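You operate a simulated robot arm through the tools that you are given. There is no shell and no other tool.

You run a simulated robot arm. Do the job below in one go: nothing can be reset, and whatever is moved stays where it is left.

JOB
Rivet the thick strap and put it in the DONE tray with a ring from the drawers.
Fine: the strap lies ready in the press; turn the press knob to THICK first; slide the table out to take it; shut the drawer again; leave the other straps.

It is judged by the outcome, as a careful person would: the job done as asked, and still so three seconds after it is handed in. It fails if anything else is knocked over, pushed out of place, dropped, spilled or broken.

ROBOT AND FRAMES
A 6-joint arm with a two-finger parallel gripper, fixed in place. Base frame: the origin is at the foot of the arm, x ahead of it, y to its left, z up. Readings come in mm, degrees, newtons and seconds.
With the tool pointing down near the work surface it reaches from about 300 to 700 mm from the base axis. Its first joint turns from -166.0 to 166.0 degrees. Payload 4.1 kg.
The tool frame sits at the grasp point between the pads (the TCP): z along the fingers, y along the line on which they close. The tips reach 23 mm beyond it. Largest opening 94 mm; finger width 38, thickness 10; the body of the gripper, 54 by 96 mm, starts 39 mm behind the TCP.
Orientation is told as [roll, pitch, yaw] about the base's x, y, z axes, in that order, counted from this pose: with the fingers straight down and closing along the base's y, the tool's x points along the base's -x, its y along +y and its z along -z.

CONTROLS
- The arm moves only by the tool jog_arm. Its argument "deltas" is a list of rows, each an object (a shift or turn left out is 0, a gripper value left out holds the last) with "dp": the shift along the base's x, y, z in mm, a list of three; "delta_rot": the turn, a rotation vector about the base's x, y, z in rad, a list of three; "grip": the gripper command, from -1 (fully open) to 1 (shut), values between in proportion. In form: [{"dp": [dx, dy, dz], "delta_rot": [ax, ay, az], "grip": grip}, ...]. A call has 1 to 20 rows; each row shifts and turns the commanded pose from where the row before left it. A row lasts 0.2 s, in which the tool goes at most 50 mm and 8.6 degrees; a call with a longer step from one row to the next is refused whole, and so is a gripper value outside its range. Where a pose cannot be reached the arm comes as near as it can. A force on the tool above 40 N (or 10 N above the force at the start of the call, whichever is more), or a blocked arm, ends the call early, and 0.2 s more pass. Each finger travels about 45 mm/s and halts on what it meets, pressing with about 31 N; the grip force reading is that of the motor and also rises with nothing between the fingers. The clock runs only during rows and for 0.2 s after the last one: add rows that do not move to give the fingers time. The reply holds the time, the measured pose of the TCP, the force on the tool along the base axes, the opening and the grip force, in the units named above and with some noise, with the torque about the TCP (base axes, N m) and any sound that the robot's microphone picked up.
- Cameras (640 x 400 px; columns grow to the right, rows downward): "scene" is fixed at [401.8, -651.2, 1416.5]; the picture's right is [1.00, 0.05, 0.00], its down [0.02, -0.46, -0.89] and it looks along [-0.04, 0.88, -0.47] (base axes); focal length 341 px, centre (320, 200). "wrist" rides on the gripper at [86, 16, -75] in the tool frame; the picture's right is [-0.18, 0.98, 0.00], its down [-0.58, -0.11, -0.81] and it looks along [-0.79, -0.15, 0.59] (tool axes); focal length 243 px, centre (320, 200). There is no depth. A picture from a camera that has moved, and an enlarged one, comes with that camera's place and axes in the base frame and with its lens.
- grab_frame(camera): a new picture of that camera. No time passes.
- raise_lower(by): slides the trunk up (or, below 0, down) by that many mm; the arm rides with it, the base frame stays. It gives what a move gives, with no picture.
- zoom(camera, box): a new picture of the part [left, top, right, bottom] of that camera's present view, enlarged. No time passes.
- job_done(): hands the job in; it is judged then, once.

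Nothing tells you positions but the pictures and the camera data. Unless the task says otherwise, let go and move clear before handing in.

The tools are called after "Emit:" as a command line: name --argument value ..., lists and objects as JSON in quotes. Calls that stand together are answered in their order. jog_arm: Moves the arm, as the interface text tells. Its arguments: {"type":"object","properties":{"deltas":{"type":"array"}},"required":["deltas"]} The other tools are called the same way: raise_lower (by) slides the trunk up or down; grab_frame (camera) takes a picture; zoom (camera, box) takes an enlarged picture of a part of a camera's view; job_done () hands the job in.

At the start:

```text
t: 0.0
ee_pos: [143.4, 323.7, 1286.5]
tcp_rot: [0.0, 0.1, 0.0]
ft_force: [-0.2, -0.9, -0.3]
moment: [-0.02, 0.0, 0.03]
gripper_width: 94.1
finger_force: 0.1
trunk travel left (down, up): [-525.0, 65.0]
```

scene: 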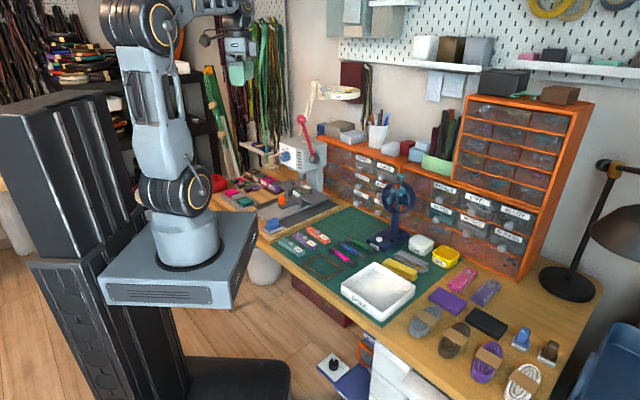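
wrist: 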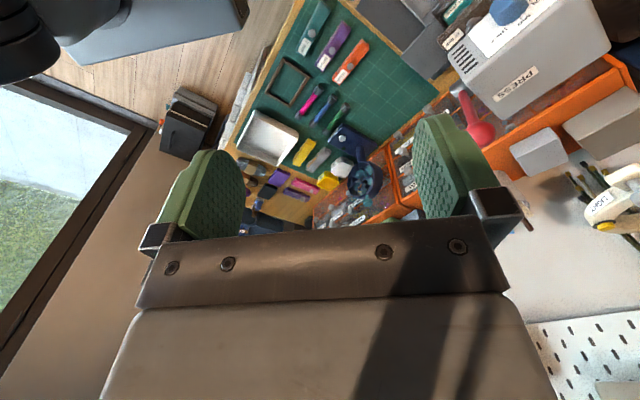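

I see a workbench with a press, drawers, a green mat, and a white tray. I'll zoom in on the parts to find where each thing is.

Emit:
zoom --camera "scene" --box '[230, 80, 390, 180]'

Emit:
zoom --camera "scene" --box '[210, 160, 370, 260]'

Emit:
zoom --camera "scene" --box '[320, 130, 560, 280]'

Emit:
zoom --camera "scene" --box '[270, 210, 450, 322]'

Emit:
zoom --camera "wrist" --box '[380, 0, 640, 162]'

```text
4.00 times, centred on (310, 130) of scene
camera zoom: at [401.8, -651.2, 1416.5], right [1.0, 0.05, 0.0], down [0.02, -0.46, -0.89], along [-0.04, 0.88, -0.47], focal length 1363 px, centre (360, 480)
```

zoom: 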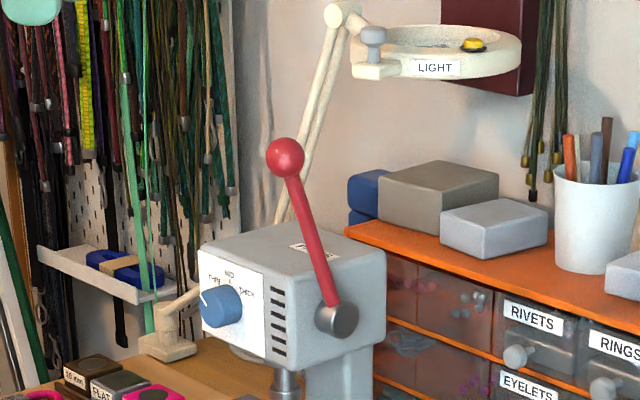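

```text
4.00 times, centred on (290, 210) of scene
camera zoom: at [401.8, -651.2, 1416.5], right [1.0, 0.05, 0.0], down [0.02, -0.46, -0.89], along [-0.04, 0.88, -0.47], focal length 1363 px, centre (440, 160)
```

zoom: 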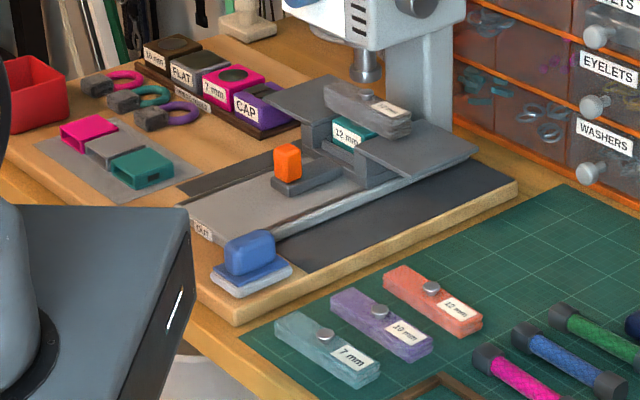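

```text
2.67 times, centred on (440, 205) of scene
camera zoom: at [401.8, -651.2, 1416.5], right [1.0, 0.05, 0.0], down [0.02, -0.46, -0.89], along [-0.04, 0.88, -0.47], focal length 909 px, centre (0, 187)
```

zoom: 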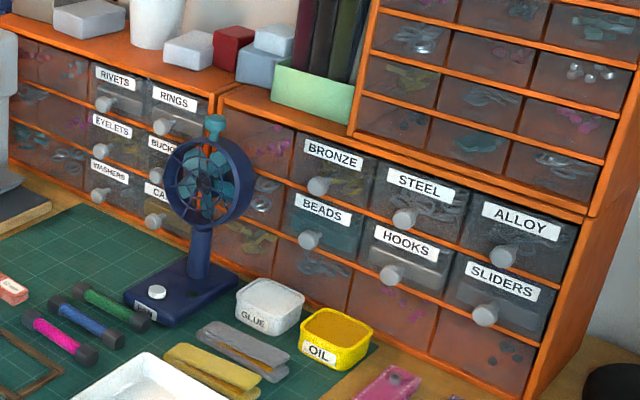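

```text
3.56 times, centred on (360, 266) of scene
camera zoom: at [401.8, -651.2, 1416.5], right [1.0, 0.05, 0.0], down [0.02, -0.46, -0.89], along [-0.04, 0.88, -0.47], focal length 1212 px, centre (178, -35)
```

zoom: 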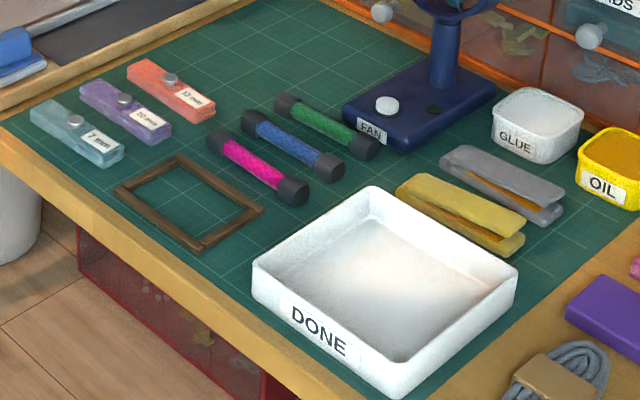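

```text
2.46 times, centred on (510, 81) of wrist
camera zoom: at [54.5, 340.7, 1361.2], right [0.18, 0.98, 0.0], down [0.58, -0.11, 0.81], along [0.79, -0.15, -0.59], focal length 597 px, centre (-148, 493)
```

zoom: 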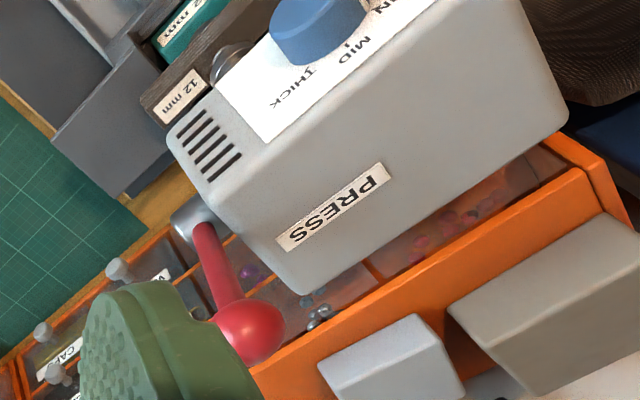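

The press has a blue knob, a red lever and a sliding table. I'll look closer at each before planning.

Emit:
zoom --camera "scene" --box '[265, 165, 345, 215]'

Emit:
zoom --camera "scene" --box '[270, 110, 350, 160]'

Emit:
zoom --camera "scene" --box '[350, 145, 414, 185]'

Emit:
zoom --camera "scene" --box '[250, 190, 330, 240]'

Emit:
zoom --camera "wrist" --box '[340, 0, 500, 100]'

Emit:
zoom --camera "scene" --box '[310, 320, 450, 400]'

Emit:
zoom --camera "scene" --box '[400, 260, 570, 400]'

```text
8.00 times, centred on (305, 190) of scene
camera zoom: at [401.8, -651.2, 1416.5], right [1.0, 0.05, 0.0], down [0.02, -0.46, -0.89], along [-0.04, 0.88, -0.47], focal length 2726 px, centre (440, 280)
```

zoom: 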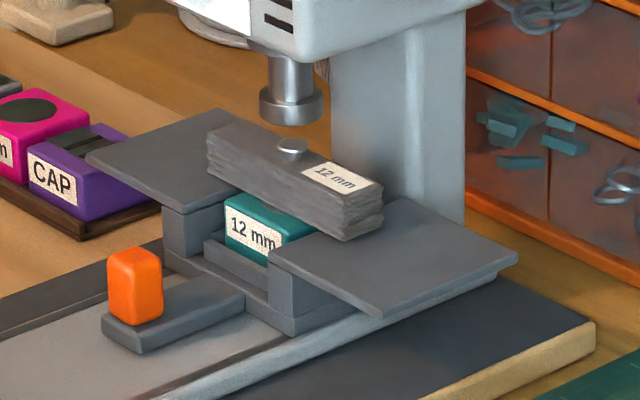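

```text
8.00 times, centred on (310, 135) of scene
camera zoom: at [401.8, -651.2, 1416.5], right [1.0, 0.05, 0.0], down [0.02, -0.46, -0.89], along [-0.04, 0.88, -0.47], focal length 2726 px, centre (400, 720)
```

zoom: 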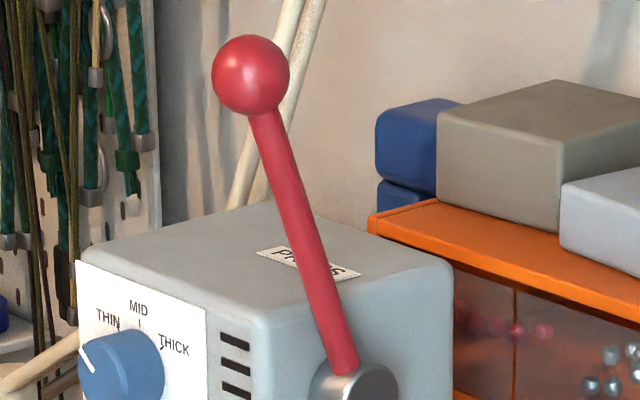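

```text
10.00 times, centred on (382, 165) of scene
camera zoom: at [401.8, -651.2, 1416.5], right [1.0, 0.05, 0.0], down [0.02, -0.46, -0.89], along [-0.04, 0.88, -0.47], focal length 3407 px, centre (-300, 550)
```

zoom: 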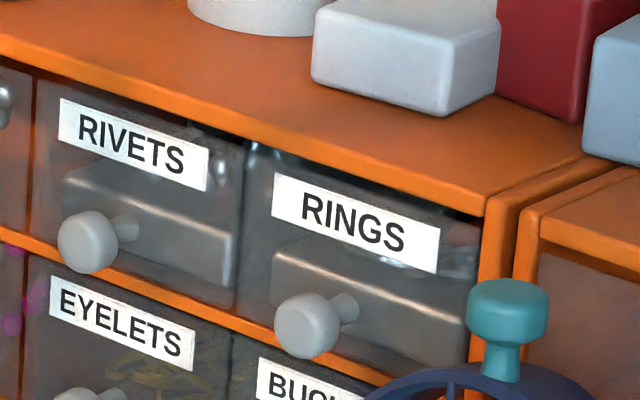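

```text
8.00 times, centred on (290, 215) of scene
camera zoom: at [401.8, -651.2, 1416.5], right [1.0, 0.05, 0.0], down [0.02, -0.46, -0.89], along [-0.04, 0.88, -0.47], focal length 2726 px, centre (560, 80)
```

zoom: 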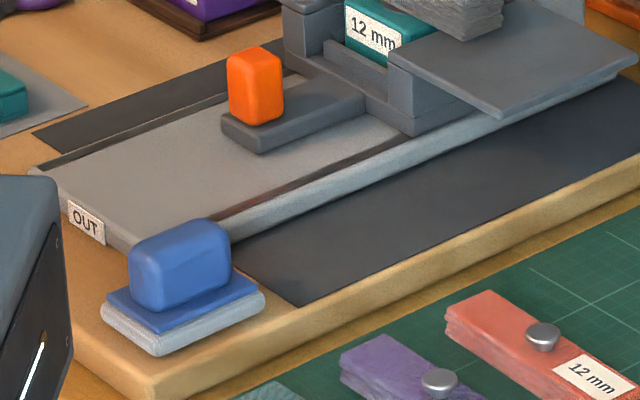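

```text
4.00 times, centred on (420, 50) of wrist
camera zoom: at [54.5, 340.7, 1361.2], right [0.18, 0.98, 0.0], down [0.58, -0.11, 0.81], along [0.79, -0.15, -0.59], focal length 970 px, centre (-80, 800)
```

zoom: 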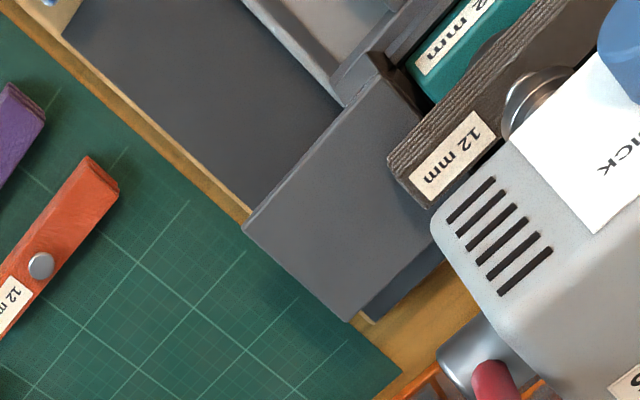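

```text
4.57 times, centred on (380, 360) of scene
camera zoom: at [401.8, -651.2, 1416.5], right [1.0, 0.05, 0.0], down [0.02, -0.46, -0.89], along [-0.04, 0.88, -0.47], focal length 1558 px, centre (46, -531)
```

zoom: 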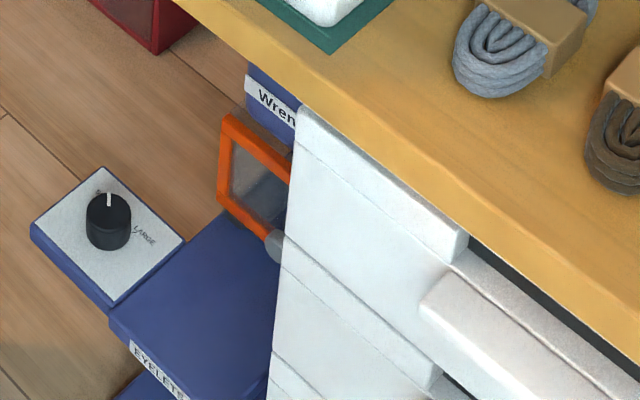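

```text
2.86 times, centred on (485, 330) of scene
camera zoom: at [401.8, -651.2, 1416.5], right [1.0, 0.05, 0.0], down [0.02, -0.46, -0.89], along [-0.04, 0.88, -0.47], focal length 974 px, centre (-151, -171)
```

zoom: 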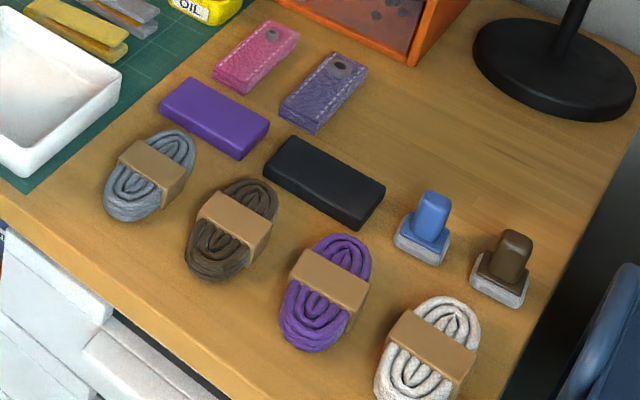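

The press faces the robot at about 45°. The knob sits near (210, 567, 963), the lever ball near (283, 501, 1118), and the RINGS drawer knob near (567, 487, 916). I'll move the arm in front of the press and turn it that way for a closer look.

Emit:
jog_arm --deltas '[{"dp": [-4, 16, -28], "delta_rot": [0, 0, 0.131]}, {"dp": [-4, 16, -28], "delta_rot": [0, 0, 0.131]}, {"dp": [-4, 16, -28], "delta_rot": [0, 0, 0.131]}, {"dp": [-4, 16, -28], "delta_rot": [0, 0, 0.131]}, {"dp": [-4, 16, -28], "delta_rot": [0, 0, 0.131]}, {"dp": [-3, 16, -26], "delta_rot": [0, 0, 0.13]}]'

Emit:
grab_frame --camera "wrist"

Emit:
grab_frame --camera "scene"

```text
t: 1.4
ee_pos: [118.9, 420.5, 1121.1]
tcp_rot: [0.0, 0.1, 45.2]
ft_force: [1.0, 0.0, 0.8]
moment: [0.0, -0.02, 0.01]
gripper_width: 93.7
finger_force: 0.1
trunk travel left (down, up): [-525.0, 65.0]
```

```text
taken
camera wrist: at [44.7, 371.4, 1195.2], right [-0.57, 0.82, 0.0], down [0.49, 0.34, 0.81], along [0.66, 0.46, -0.59], focal length 243 px, centre (320, 200)
```

wrist: 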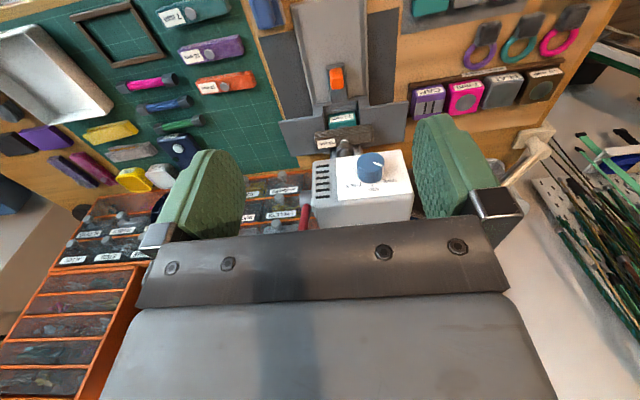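

```text
taken
```

scene: 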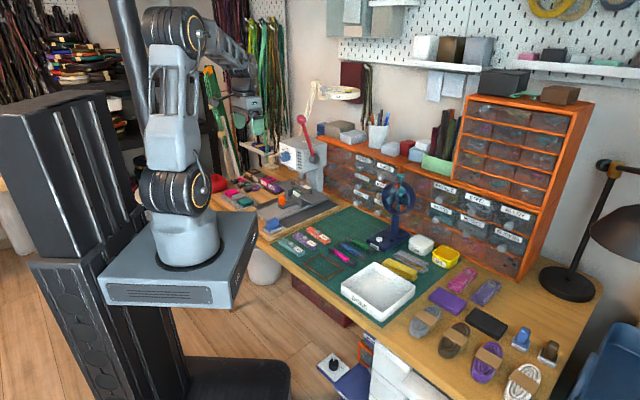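

The rail runs close to 45° as expected. I'll enlarge this view to measure it.

Emit:
zoom --camera "wrist" --box '[240, 0, 480, 150]'

Emit:
zoom --camera "wrist" --box '[280, 120, 440, 220]'

Emit:
zoom --camera "wrist" --box '[40, 120, 320, 295]'

```text
2.67 times, centred on (360, 75) of wrist
camera zoom: at [44.7, 371.4, 1195.2], right [-0.57, 0.82, 0.0], down [0.49, 0.34, 0.81], along [0.66, 0.46, -0.59], focal length 647 px, centre (213, 533)
```

zoom: 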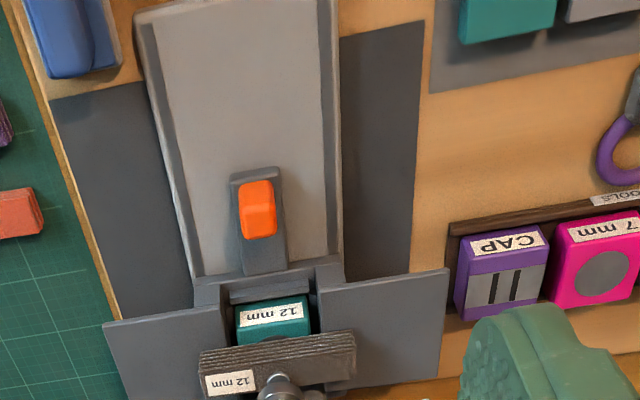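

```text
4.00 times, centred on (360, 170) of wrist
camera zoom: at [44.7, 371.4, 1195.2], right [-0.57, 0.82, 0.0], down [0.49, 0.34, 0.81], along [0.66, 0.46, -0.59], focal length 970 px, centre (160, 320)
```

zoom: 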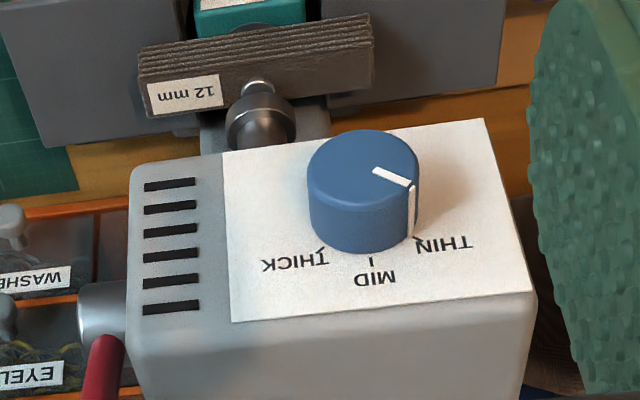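

```text
2.29 times, centred on (180, 208) of wrist
camera zoom: at [44.7, 371.4, 1195.2], right [-0.57, 0.82, 0.0], down [0.49, 0.34, 0.81], along [0.66, 0.46, -0.59], focal length 555 px, centre (640, 183)
```

zoom: 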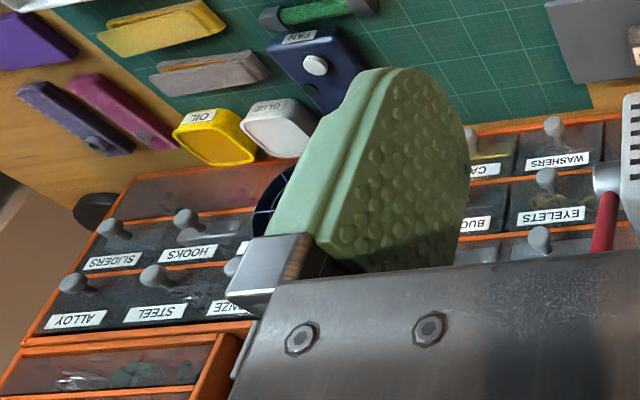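

The press axis is at 45°, and the knob goes clockwise from THIN through MID to THICK. I'll tilt the tool to horizontal facing the press panel, staying short of it.

Emit:
jog_arm --deltas '[{"dp": [0, 1, -13], "delta_rot": [0.101, -0.101, 0]}, {"dp": [0, 1, -13], "delta_rot": [0.101, -0.101, 0]}, {"dp": [0, 1, -13], "delta_rot": [0.101, -0.101, 0]}, {"dp": [0, 1, -13], "delta_rot": [0.101, -0.101, 0]}, {"dp": [0, 1, -13], "delta_rot": [0.101, -0.101, 0]}, {"dp": [0, 1, -13], "delta_rot": [0.101, -0.101, 0]}, {"dp": [0, 1, -13], "delta_rot": [0.101, -0.101, 0]}, {"dp": [0, 1, -13], "delta_rot": [0.101, -0.101, 0]}, {"dp": [0, 1, -13], "delta_rot": [0.101, -0.101, 0]}, {"dp": [0, 1, -13], "delta_rot": [0.101, -0.101, 0]}, {"dp": [0, 1, -13], "delta_rot": [0.101, -0.101, 0]}]'

Emit:
grab_frame --camera "wrist"

Emit:
grab_frame --camera "scene"

```text
t: 3.8
ee_pos: [117.0, 434.5, 982.0]
tcp_rot: [-123.7, -89.8, 168.7]
ft_force: [0.4, -0.2, 0.2]
moment: [0.04, 0.0, 0.0]
gripper_width: 94.1
finger_force: 0.1
out of reach, approached as far as the arm can: row 11
trunk travel left (down, up): [-525.0, 65.0]
```

```text
taken
camera wrist: at [52.3, 393.0, 895.2], right [-0.7, 0.69, 0.18], down [-0.5, -0.65, 0.58], along [0.52, 0.31, 0.79], focal length 243 px, centre (320, 200)
```

wrist: 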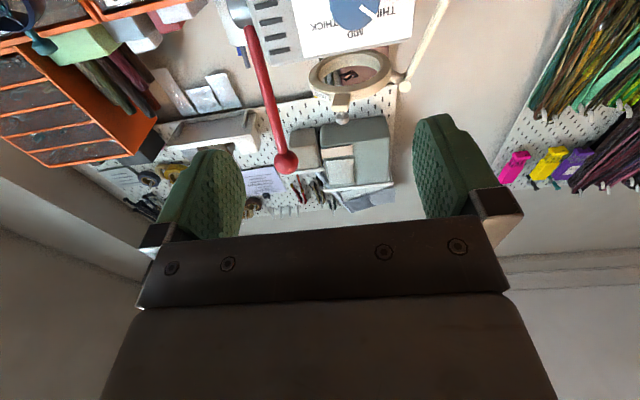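

```text
taken
```

scene: 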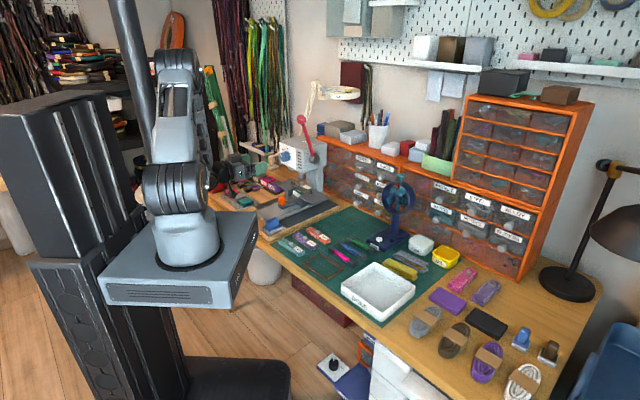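

The camera now looks up from underneath, and the knob is only partly in view. I'll zoom on it before moving.

Emit:
zoom --camera "wrist" --box '[240, 0, 440, 125]'

Emit:
zoom --camera "scene" --box '[190, 110, 350, 210]'

```text
3.20 times, centred on (340, 62) of wrist
camera zoom: at [52.3, 393.0, 895.2], right [-0.7, 0.69, 0.18], down [-0.5, -0.65, 0.58], along [0.52, 0.31, 0.79], focal length 776 px, centre (256, 640)
```

zoom: 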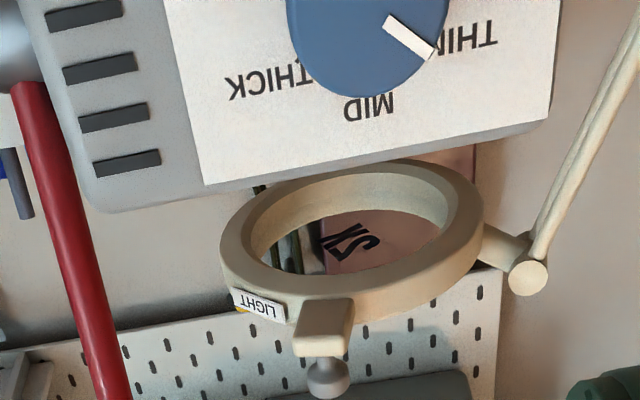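

```text
4.00 times, centred on (270, 160) of scene
camera zoom: at [401.8, -651.2, 1416.5], right [1.0, 0.05, 0.0], down [0.02, -0.46, -0.89], along [-0.04, 0.88, -0.47], focal length 1363 px, centre (520, 360)
```

zoom: 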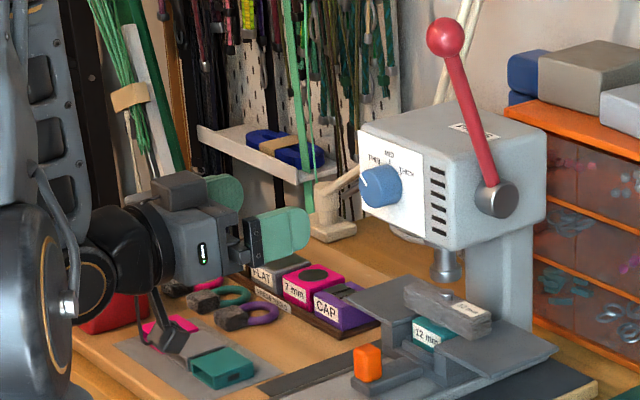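

The knob's front face sits near (202, 560, 958), with a diameter of about 39 mm and roughly 24 mm proud of the panel. I'll roll the gripper 50° back and move to just in front of it.

Emit:
jog_arm --deltas '[{"dp": [7.7, 14.5, -4], "delta_rot": [0, 0, 0]}, {"dp": [7.7, 14.5, -4], "delta_rot": [-0.1029, -0.1029, 0]}, {"dp": [7.7, 14.5, -4], "delta_rot": [-0.1029, -0.1029, 0]}, {"dp": [7.7, 14.5, -4], "delta_rot": [-0.1029, -0.1029, 0]}, {"dp": [7.7, 14.5, -4], "delta_rot": [-0.1029, -0.1029, 0]}, {"dp": [7.7, 14.5, -4], "delta_rot": [-0.1029, -0.1029, 0]}, {"dp": [0, 0, 0], "delta_rot": [-0.1029, -0.1029, 0]}]'

Emit:
grab_frame --camera "wrist"

Emit:
zoom --camera "scene" --box '[190, 110, 350, 210]'

```text
t: 5.4
ee_pos: [162.5, 520.6, 957.0]
tcp_rot: [-90.0, -39.8, 135.1]
ft_force: [-0.3, -0.6, 0.3]
moment: [-0.01, -0.02, 0.0]
gripper_width: 94.1
finger_force: 0.1
trunk travel left (down, up): [-525.0, 65.0]
```

```text
taken
camera wrist: at [149.7, 429.6, 889.2], right [-0.55, 0.54, -0.64], down [-0.84, -0.3, 0.46], along [0.05, 0.78, 0.62], focal length 243 px, centre (320, 200)
```

wrist: 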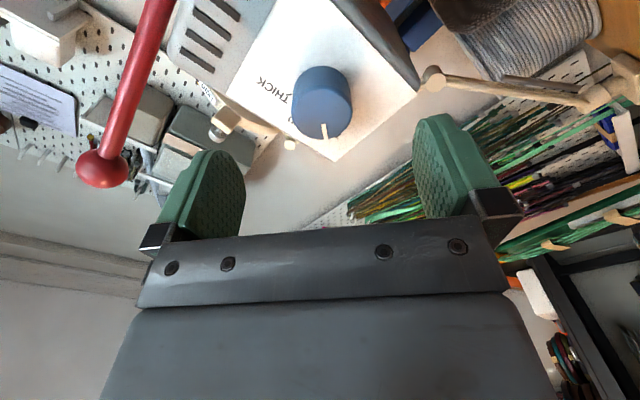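

```text
4.00 times, centred on (270, 160) of scene
camera zoom: at [401.8, -651.2, 1416.5], right [1.0, 0.05, 0.0], down [0.02, -0.46, -0.89], along [-0.04, 0.88, -0.47], focal length 1363 px, centre (520, 360)
```

zoom: 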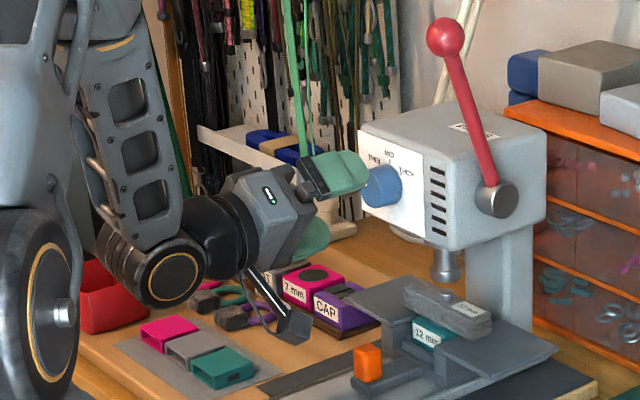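

The gripper is lined up in front of the knob. I'll zoom to check the centring.

Emit:
zoom --camera "wrist" --box '[240, 40, 400, 140]'

```text
4.00 times, centred on (320, 90) of wrist
camera zoom: at [149.7, 429.6, 889.2], right [-0.55, 0.54, -0.64], down [-0.84, -0.3, 0.46], along [0.05, 0.78, 0.62], focal length 970 px, centre (320, 640)
```

zoom: 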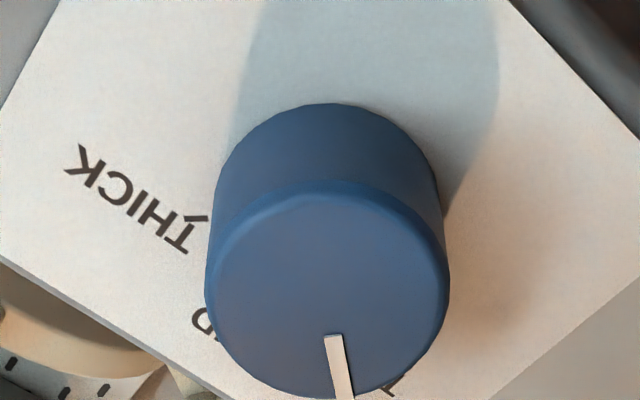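

The knob is centred in the jaws, with its face about 55 mm ahead. I'll advance 50 mm and close on it.

Emit:
jog_arm --deltas '[{"dp": [9, 9, 0.3], "grip": -1}, {"dp": [9, 9, 0.3], "grip": -1}, {"dp": [9, 9, 0], "grip": -1}, {"dp": [8.3, 8.3, 0], "grip": -1}]'

Emit:
jog_arm --deltas '[{"grip": 0}, {"grip": 0.5}, {"grip": 1}, {"grip": 1}, {"grip": 1}, {"grip": 1}]'

Emit:
grab_frame --camera "wrist"

```text
t: 6.4
ee_pos: [200.6, 557.0, 958.5]
tcp_rot: [-90.0, -39.9, 135.1]
ft_force: [0.4, 0.8, -0.5]
moment: [0.0, -0.01, 0.02]
gripper_width: 93.9
finger_force: 0.0
trunk travel left (down, up): [-525.0, 65.0]
```

```text
t: 7.8
ee_pos: [199.4, 558.5, 955.6]
tcp_rot: [-89.8, -39.7, 135.1]
ft_force: [-3.1, 3.1, -9.1]
moment: [0.34, -0.37, 0.26]
gripper_width: 37.8
finger_force: 45.3
trunk travel left (down, up): [-525.0, 65.0]
```

```text
taken
camera wrist: at [185.4, 466.1, 888.6], right [-0.55, 0.54, -0.64], down [-0.84, -0.31, 0.46], along [0.05, 0.78, 0.62], focal length 243 px, centre (320, 200)
```

wrist: 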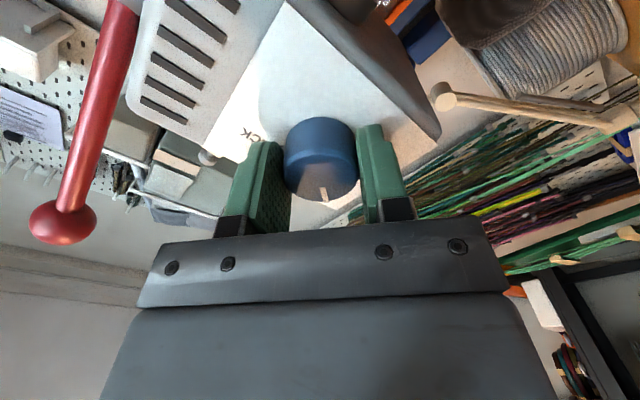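

The knob is held firmly. I'll turn it clockwise, as seen from the front, in two steps and watch the pointer.

Emit:
jog_arm --deltas '[{"dp": [-0.5, 0.5, -2], "grip": 1}, {"delta_rot": [0.0976, 0.0976, 0]}, {"delta_rot": [0.0976, 0.0976, 0]}, {"delta_rot": [0.0976, 0.0976, 0]}, {"delta_rot": [0.0976, 0.0976, 0]}, {"delta_rot": [0.0976, 0.0976, 0]}, {"delta_rot": [0.0976, 0.0976, 0]}]'

Emit:
grab_frame --camera "wrist"

Emit:
zoom --camera "scene" --box '[250, 120, 330, 170]'

```text
t: 9.4
ee_pos: [198.3, 558.0, 955.6]
tcp_rot: [-92.3, -87.4, 137.4]
ft_force: [-3.0, 5.0, -3.8]
moment: [0.82, -0.78, -0.59]
gripper_width: 37.9
finger_force: 44.5
trunk travel left (down, up): [-525.0, 65.0]
```

```text
taken
camera wrist: at [136.0, 515.5, 868.4], right [-0.7, 0.7, 0.14], down [-0.51, -0.63, 0.58], along [0.5, 0.34, 0.8], focal length 243 px, centre (320, 200)
```

wrist: 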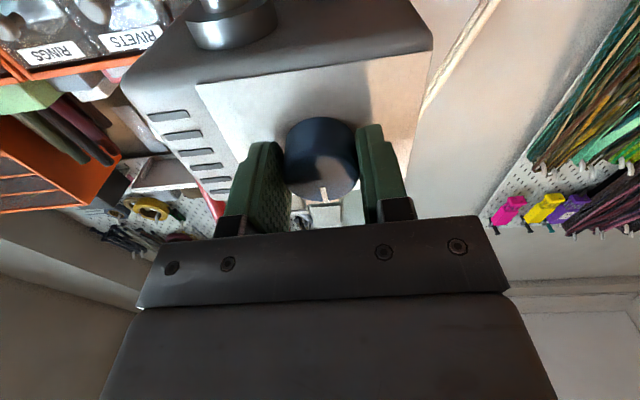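

```text
8.00 times, centred on (290, 145) of scene
camera zoom: at [401.8, -651.2, 1416.5], right [1.0, 0.05, 0.0], down [0.02, -0.46, -0.89], along [-0.04, 0.88, -0.47], focal length 2726 px, centre (560, 640)
```

zoom: 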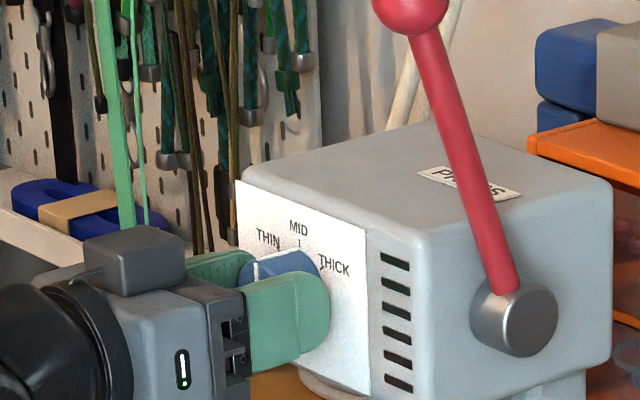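

The pointer is now near MID. I'll continue the same amount to THICK.

Emit:
jog_arm --deltas '[{"delta_rot": [0.0976, 0.0976, 0]}, {"delta_rot": [0.0976, 0.0976, 0]}, {"delta_rot": [0.0976, 0.0976, 0]}, {"delta_rot": [0.0976, 0.0976, 0]}, {"delta_rot": [0.0976, 0.0976, 0]}, {"delta_rot": [0.0976, 0.0976, 0]}]'

Emit:
grab_frame --camera "wrist"

Emit:
zoom --camera "scene" --box '[250, 120, 330, 170]'

```text
t: 10.0
ee_pos: [200.0, 560.0, 956.4]
tcp_rot: [84.4, -80.4, -41.0]
ft_force: [-3.2, -17.6, 4.0]
moment: [0.56, -0.56, 0.17]
gripper_width: 38.1
finger_force: 45.4
out of reach, approached as far as the arm can: row 2
trunk travel left (down, up): [-525.0, 65.0]
stopped in row 2: the force on the tool passed its limit at 61 N (the readings are from after the stop); the commanded pose is now the measured one
```

```text
taken
camera wrist: at [121.9, 530.7, 875.2], right [-0.64, 0.68, 0.35], down [-0.44, -0.7, 0.57], along [0.63, 0.21, 0.75], focal length 243 px, centre (320, 200)
```

wrist: 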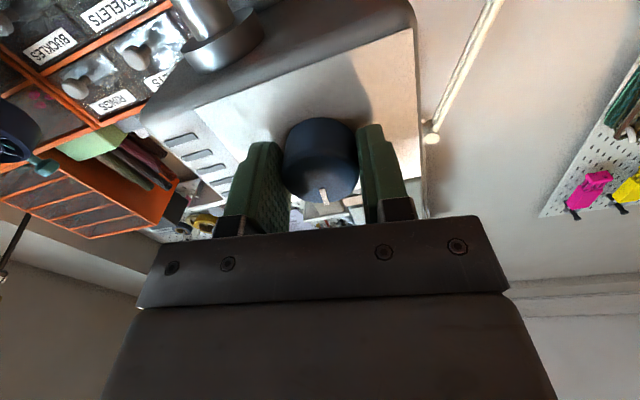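

```text
8.00 times, centred on (290, 145) of scene
camera zoom: at [401.8, -651.2, 1416.5], right [1.0, 0.05, 0.0], down [0.02, -0.46, -0.89], along [-0.04, 0.88, -0.47], focal length 2726 px, centre (560, 640)
```

zoom: 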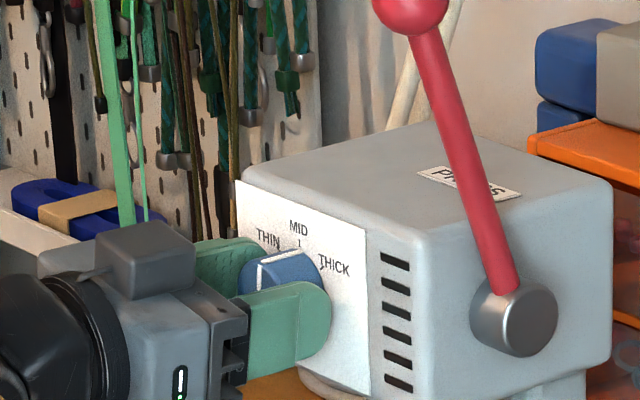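

The knob is a little past MID, and the wrist ran into a joint limit there. I'll let go, roll the gripper back about 55° and take a second grip.

Emit:
jog_arm --deltas '[{"grip": -1}, {"grip": -1}, {"grip": -1}, {"grip": -1}, {"grip": -1}]'

Emit:
zoom --camera "scene" --box '[250, 120, 330, 170]'

Emit:
grab_frame --camera "wrist"

```text
t: 11.2
ee_pos: [197.8, 563.5, 955.6]
tcp_rot: [83.3, -80.2, -39.6]
ft_force: [0.0, 0.2, -1.0]
moment: [-0.04, 0.0, -0.01]
gripper_width: 94.0
finger_force: 0.0
trunk travel left (down, up): [-525.0, 65.0]
```

```text
8.00 times, centred on (290, 145) of scene
camera zoom: at [401.8, -651.2, 1416.5], right [1.0, 0.05, 0.0], down [0.02, -0.46, -0.89], along [-0.04, 0.88, -0.47], focal length 2726 px, centre (560, 640)
```

zoom: 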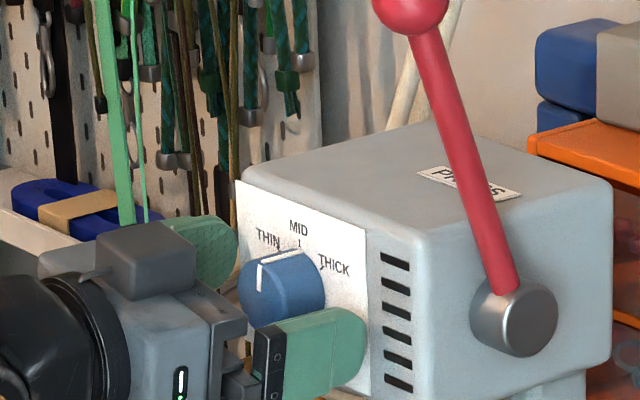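

```text
taken
camera wrist: at [121.1, 533.1, 873.8], right [-0.64, 0.68, 0.35], down [-0.43, -0.7, 0.57], along [0.63, 0.22, 0.74], focal length 243 px, centre (320, 200)
```

wrist: 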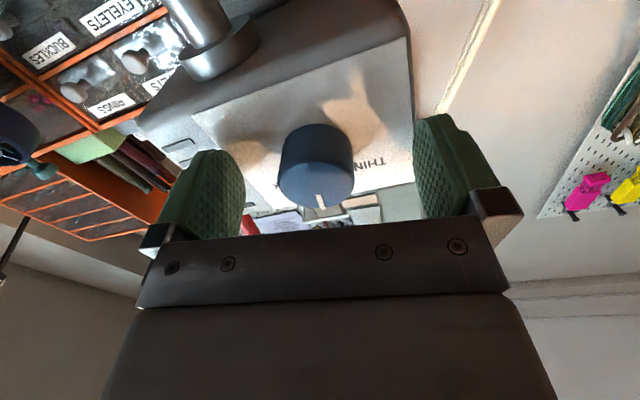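

The pointer is right at MID. I'll back off slightly, roll the gripper back, square it up, move in and re-grip.

Emit:
jog_arm --deltas '[{"dp": [-7, -13, 0.4], "delta_rot": [0.012, -0.012, 0.027], "grip": -1}, {"delta_rot": [-0.1022, -0.1022, 0]}, {"delta_rot": [-0.1022, -0.1022, 0]}, {"delta_rot": [-0.1022, -0.1022, 0]}, {"delta_rot": [-0.1022, -0.1022, 0]}, {"delta_rot": [-0.1022, -0.1022, 0]}, {"delta_rot": [-0.1022, -0.1022, 0]}, {"delta_rot": [-0.1022, -0.1022, 0]}]'

Emit:
grab_frame --camera "wrist"

```text
t: 13.0
ee_pos: [187.2, 561.2, 961.8]
tcp_rot: [-89.5, -41.4, 134.7]
ft_force: [0.6, -0.1, -0.3]
moment: [-0.02, 0.02, 0.0]
gripper_width: 94.1
finger_force: 0.1
out of reach, approached as far as the arm can: row 1
trunk travel left (down, up): [-525.0, 65.0]
```

```text
taken
camera wrist: at [172.2, 470.6, 893.2], right [-0.56, 0.55, -0.61], down [-0.82, -0.31, 0.47], along [0.07, 0.77, 0.63], focal length 243 px, centre (320, 200)
```

wrist: 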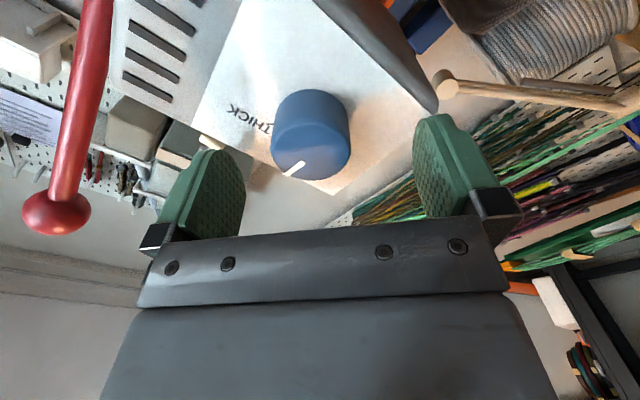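

I'll re-centre on the knob and close on it.

Emit:
jog_arm --deltas '[{"dp": [3, -6, -3]}, {"dp": [2, -4, -2.8]}, {"dp": [4, 4, 0]}, {"dp": [3, 3, 0]}]'

Emit:
grab_frame --camera "wrist"

```text
t: 14.0
ee_pos: [199.6, 558.1, 957.0]
tcp_rot: [-89.5, -41.8, 134.7]
ft_force: [0.2, -0.7, 0.4]
moment: [0.0, -0.04, 0.0]
gripper_width: 94.1
finger_force: 0.1
trunk travel left (down, up): [-525.0, 65.0]
```

```text
taken
camera wrist: at [184.8, 467.4, 887.5], right [-0.56, 0.56, -0.61], down [-0.82, -0.31, 0.47], along [0.07, 0.77, 0.63], focal length 243 px, centre (320, 200)
```

wrist: 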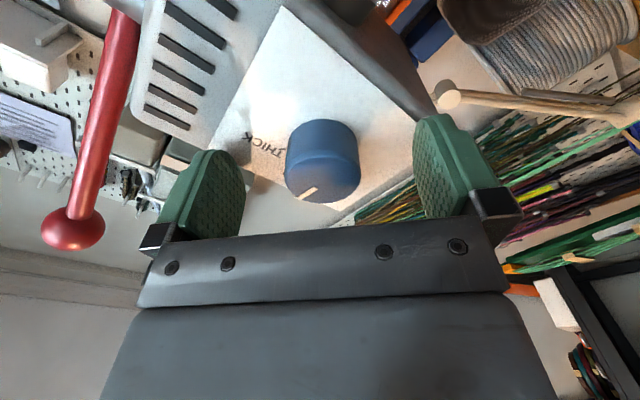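

Emit:
jog_arm --deltas '[{"dp": [0, 0, -1], "grip": 0}, {"grip": 0.5}, {"grip": 1}, {"grip": 1}, {"grip": 1}, {"grip": 1}, {"delta_rot": [0.0976, 0.0976, 0]}, {"delta_rot": [0.0976, 0.0976, 0]}, {"delta_rot": [0.0976, 0.0976, 0]}, {"delta_rot": [0.0976, 0.0976, 0]}, {"delta_rot": [0.0976, 0.0976, 0]}, {"delta_rot": [0.055, 0.055, 0]}]'

Emit:
zoom --camera "wrist" --box '[220, 80, 420, 205]'

Emit:
zoom --camera "scene" --box '[250, 120, 330, 170]'

```text
t: 16.6
ee_pos: [199.8, 559.7, 955.4]
tcp_rot: [-86.0, -85.6, 131.4]
ft_force: [-1.4, 7.2, -2.7]
moment: [-0.35, -1.1, -0.55]
gripper_width: 37.3
finger_force: 45.3
trunk travel left (down, up): [-525.0, 65.0]
```

```text
3.20 times, centred on (320, 142) of wrist
camera zoom: at [138.6, 513.2, 867.8], right [-0.71, 0.7, 0.11], down [-0.52, -0.62, 0.59], along [0.48, 0.36, 0.8], focal length 776 px, centre (320, 384)
```

zoom: 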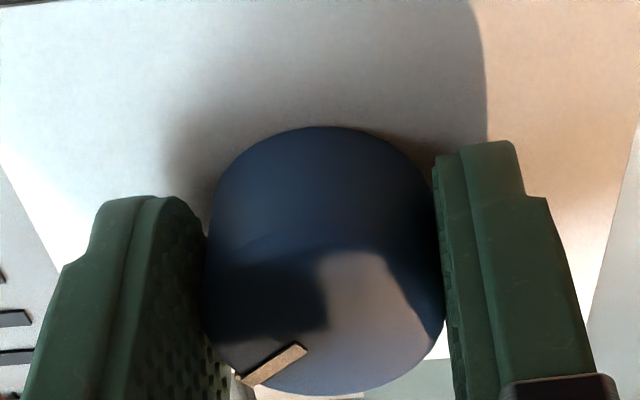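

```text
8.00 times, centred on (290, 145) of scene
camera zoom: at [401.8, -651.2, 1416.5], right [1.0, 0.05, 0.0], down [0.02, -0.46, -0.89], along [-0.04, 0.88, -0.47], focal length 2726 px, centre (560, 640)
```

zoom: 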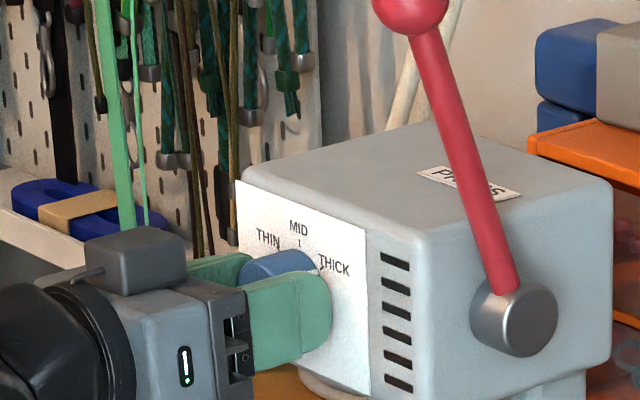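

The pointer is close to THICK. I'll let go and look at it clearly before deciding on any more turn.

Emit:
jog_arm --deltas '[{"grip": -1}, {"grip": -1}, {"grip": -1}, {"grip": -1}, {"grip": -1}, {"dp": [-15, -15, 0]}, {"dp": [-15, -15, 0]}, {"dp": [-15, -15, 0]}]'

Emit:
zoom --camera "wrist" --box '[220, 0, 420, 125]'

Emit:
zoom --camera "scene" --box '[250, 120, 330, 170]'

```text
t: 18.4
ee_pos: [151.9, 513.3, 955.7]
tcp_rot: [-87.3, -85.7, 132.7]
ft_force: [-0.1, 0.2, 0.6]
moment: [0.04, 0.01, 0.0]
gripper_width: 93.7
finger_force: 0.1
trunk travel left (down, up): [-525.0, 65.0]
```

```text
3.20 times, centred on (320, 62) of wrist
camera zoom: at [92.0, 467.7, 867.9], right [-0.71, 0.7, 0.11], down [-0.52, -0.62, 0.59], along [0.48, 0.36, 0.8], focal length 776 px, centre (320, 640)
```

zoom: 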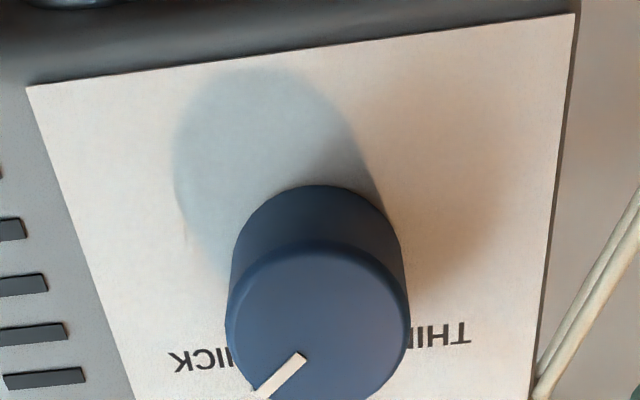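

```text
8.00 times, centred on (290, 145) of scene
camera zoom: at [401.8, -651.2, 1416.5], right [1.0, 0.05, 0.0], down [0.02, -0.46, -0.89], along [-0.04, 0.88, -0.47], focal length 2726 px, centre (560, 640)
```

zoom: 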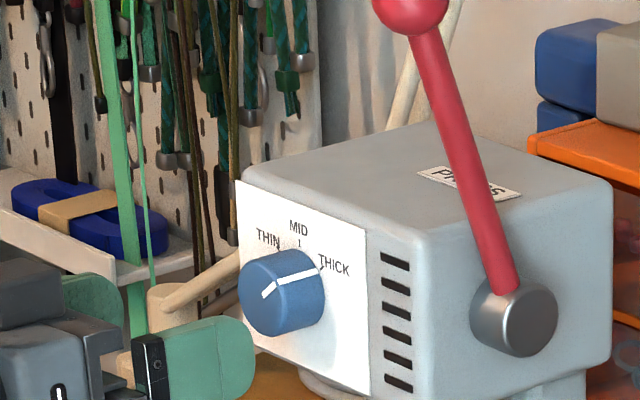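

Emit:
zoom --camera "scene" --box '[276, 143, 300, 158]'

```text
16.00 times, centred on (288, 150) of scene
camera zoom: at [401.8, -651.2, 1416.5], right [1.0, 0.05, 0.0], down [0.02, -0.46, -0.89], along [-0.04, 0.88, -0.47], focal length 5452 px, centre (832, 992)
```

zoom: 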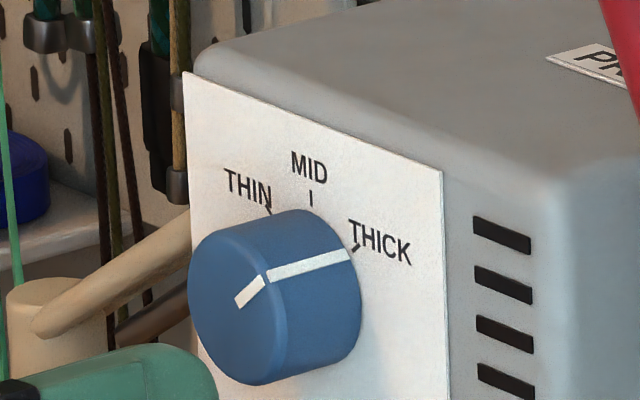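

The knob is on THICK. Next is the lever: I'll back up, raise and tilt the tool to 45°, and come up to the red ball near (281, 499, 1119).

Emit:
jog_arm --deltas '[{"dp": [0, 0, 20], "delta_rot": [0.05, 0.05, 0], "grip": -1}, {"dp": [0, 0, 33], "delta_rot": [-0.0925, 0.0925, 0]}, {"dp": [0, 0, 33], "delta_rot": [-0.0925, 0.0925, 0]}, {"dp": [0, 0, 33], "delta_rot": [-0.0925, 0.0925, 0]}, {"dp": [0, 0, 33], "delta_rot": [-0.0925, 0.0925, 0]}, {"dp": [0, 0, 33], "delta_rot": [-0.0925, 0.0925, 0]}, {"dp": [0, 0, 35], "delta_rot": [-0.0925, 0.0925, 0]}, {"dp": [29.7, -18, 0]}, {"dp": [29.7, -18, 0]}, {"dp": [29.7, -18, 0]}]'

Emit:
grab_frame --camera "wrist"

Emit:
zoom --camera "scene" --box '[190, 80, 350, 180]'

```text
t: 20.6
ee_pos: [244.0, 459.6, 1176.4]
tcp_rot: [0.0, -44.9, 45.3]
ft_force: [-0.4, 0.4, -0.2]
moment: [0.0, 0.01, -0.02]
gripper_width: 93.8
finger_force: 0.0
trunk travel left (down, up): [-525.0, 65.0]
```

```text
taken
camera wrist: at [151.2, 390.4, 1167.0], right [-0.61, 0.78, 0.13], down [-0.03, -0.19, 0.98], along [0.79, 0.59, 0.14], focal length 243 px, centre (320, 200)
```

wrist: 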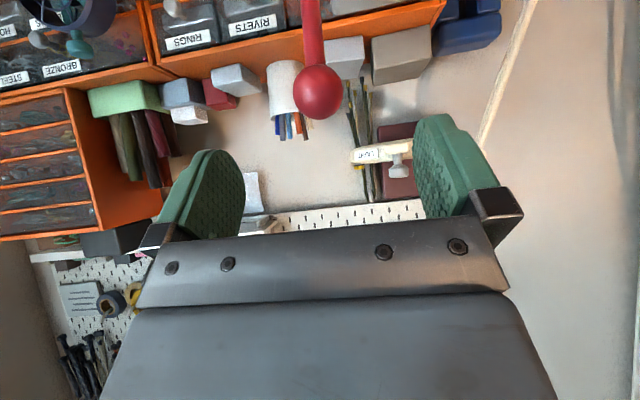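

```text
4.00 times, centred on (270, 130) of scene
camera zoom: at [401.8, -651.2, 1416.5], right [1.0, 0.05, 0.0], down [0.02, -0.46, -0.89], along [-0.04, 0.88, -0.47], focal length 1363 px, centre (520, 480)
```

zoom: 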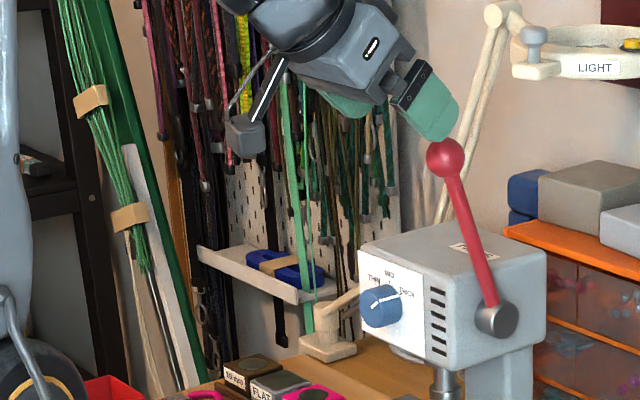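

The ball is centred, 77 mm along the tool axis. I'll move in and grip it.

Emit:
jog_arm --deltas '[{"dp": [9.6, 9.6, -13.6], "grip": -1}, {"dp": [9.6, 9.6, -13.6]}, {"dp": [9.6, 9.6, -13.6]}, {"dp": [9.6, 9.6, -13.6]}, {}, {"grip": 0}, {"grip": 0.5}, {"grip": 1}, {"grip": 1}, {"grip": 1}, {"grip": 1}]'

Emit:
grab_frame --camera "wrist"

Emit:
zoom --camera "scene" --box '[210, 80, 370, 180]'

```text
t: 23.0
ee_pos: [283.6, 497.3, 1121.2]
tcp_rot: [0.0, -44.8, 45.4]
ft_force: [2.4, -1.4, -1.0]
moment: [-0.03, 0.06, -0.02]
gripper_width: 33.0
finger_force: 45.0
trunk travel left (down, up): [-525.0, 65.0]
```

```text
taken
camera wrist: at [190.7, 429.1, 1113.6], right [-0.61, 0.78, 0.13], down [-0.03, -0.19, 0.98], along [0.79, 0.59, 0.14], focal length 243 px, centre (320, 200)
```

wrist: 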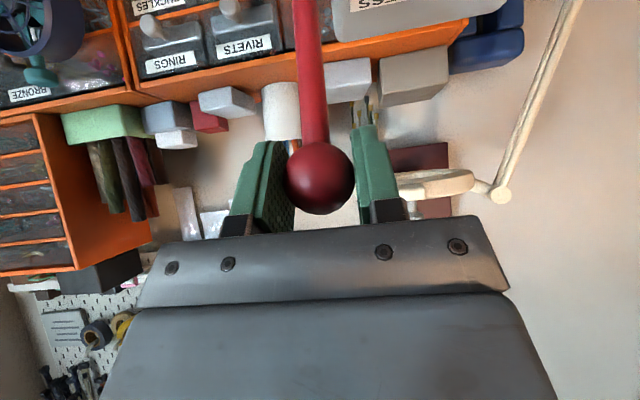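

```text
4.00 times, centred on (290, 130) of scene
camera zoom: at [401.8, -651.2, 1416.5], right [1.0, 0.05, 0.0], down [0.02, -0.46, -0.89], along [-0.04, 0.88, -0.47], focal length 1363 px, centre (440, 480)
```

zoom: 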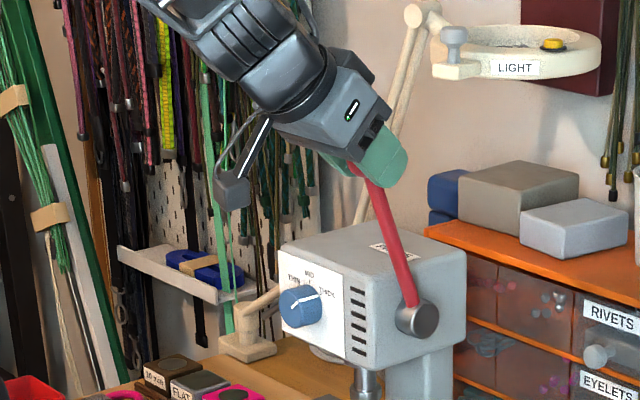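

The ball is gripped firmly. I'll pull the lever forward along its arc, watching the forces.

Emit:
jog_arm --deltas '[{"dp": [-10.8, -10.8, -6.2], "grip": 1}, {"dp": [-9.2, -9.2, -6.8]}, {"dp": [-8.8, -8.8, -7.9]}, {"dp": [-8.3, -8.3, -8.9]}]'

Emit:
zoom --camera "scene" --box '[210, 100, 370, 200]'

```text
t: 24.0
ee_pos: [245.1, 460.7, 1091.7]
tcp_rot: [0.1, -44.9, 45.5]
ft_force: [6.2, 3.3, 8.1]
moment: [0.79, -0.9, -0.03]
gripper_width: 33.4
finger_force: 45.1
trunk travel left (down, up): [-525.0, 65.0]
```

```text
4.00 times, centred on (290, 150) of scene
camera zoom: at [401.8, -651.2, 1416.5], right [1.0, 0.05, 0.0], down [0.02, -0.46, -0.89], along [-0.04, 0.88, -0.47], focal length 1363 px, centre (440, 400)
```

zoom: 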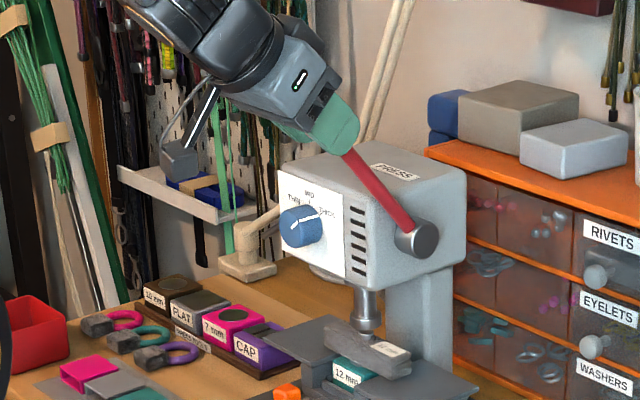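

The lever follows and the ram is coming down with low force. I'll continue.

Emit:
jog_arm --deltas '[{"dp": [-7.6, -7.6, -10]}, {"dp": [-7.1, -7.1, -10.8]}, {"dp": [-6.3, -6.3, -11.7]}, {"dp": [-5.6, -5.6, -12.4]}]'

Emit:
zoom --camera "scene" --box '[210, 100, 370, 200]'

```text
t: 25.0
ee_pos: [219.2, 434.4, 1047.0]
tcp_rot: [0.0, -44.9, 45.4]
ft_force: [4.5, 0.4, 11.3]
moment: [0.77, -0.9, -0.1]
gripper_width: 33.3
finger_force: 45.1
trunk travel left (down, up): [-525.0, 65.0]
```

```text
4.00 times, centred on (290, 150) of scene
camera zoom: at [401.8, -651.2, 1416.5], right [1.0, 0.05, 0.0], down [0.02, -0.46, -0.89], along [-0.04, 0.88, -0.47], focal length 1363 px, centre (440, 400)
```

zoom: 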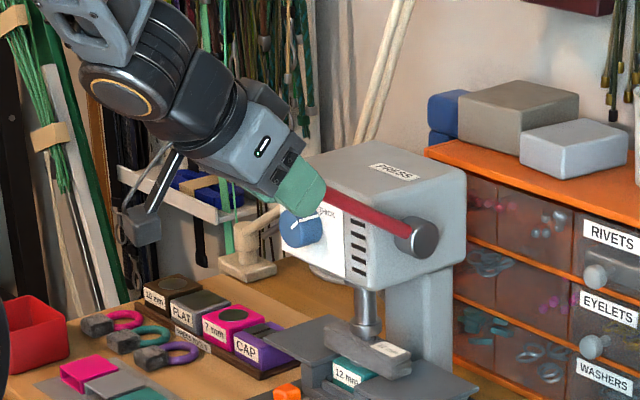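

The ram is close to the strap. I'll go on in smaller steps and watch the force.

Emit:
jog_arm --deltas '[{"dp": [-4.8, -4.8, -13]}, {"dp": [-4, -4, -13.6]}]'

Emit:
zoom --camera "scene" --box '[250, 130, 350, 192]'

```text
t: 25.6
ee_pos: [209.1, 423.9, 1020.5]
tcp_rot: [0.0, -44.9, 45.5]
ft_force: [-3.8, 4.2, 13.3]
moment: [0.65, -0.89, 0.1]
gripper_width: 33.2
finger_force: 45.2
trunk travel left (down, up): [-525.0, 65.0]
```

```text
6.40 times, centred on (300, 161) of scene
camera zoom: at [401.8, -651.2, 1416.5], right [1.0, 0.05, 0.0], down [0.02, -0.46, -0.89], along [-0.04, 0.88, -0.47], focal length 2181 px, centre (448, 450)
```

zoom: 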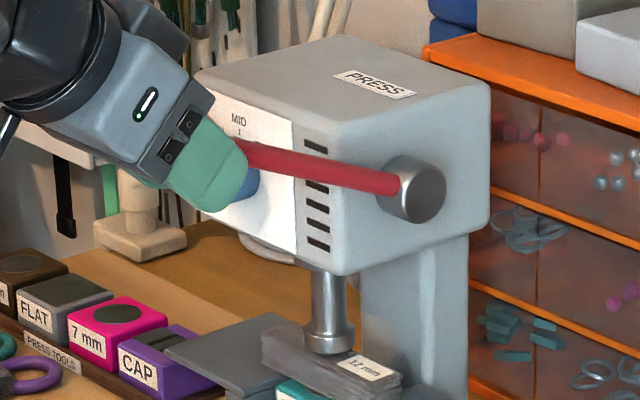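

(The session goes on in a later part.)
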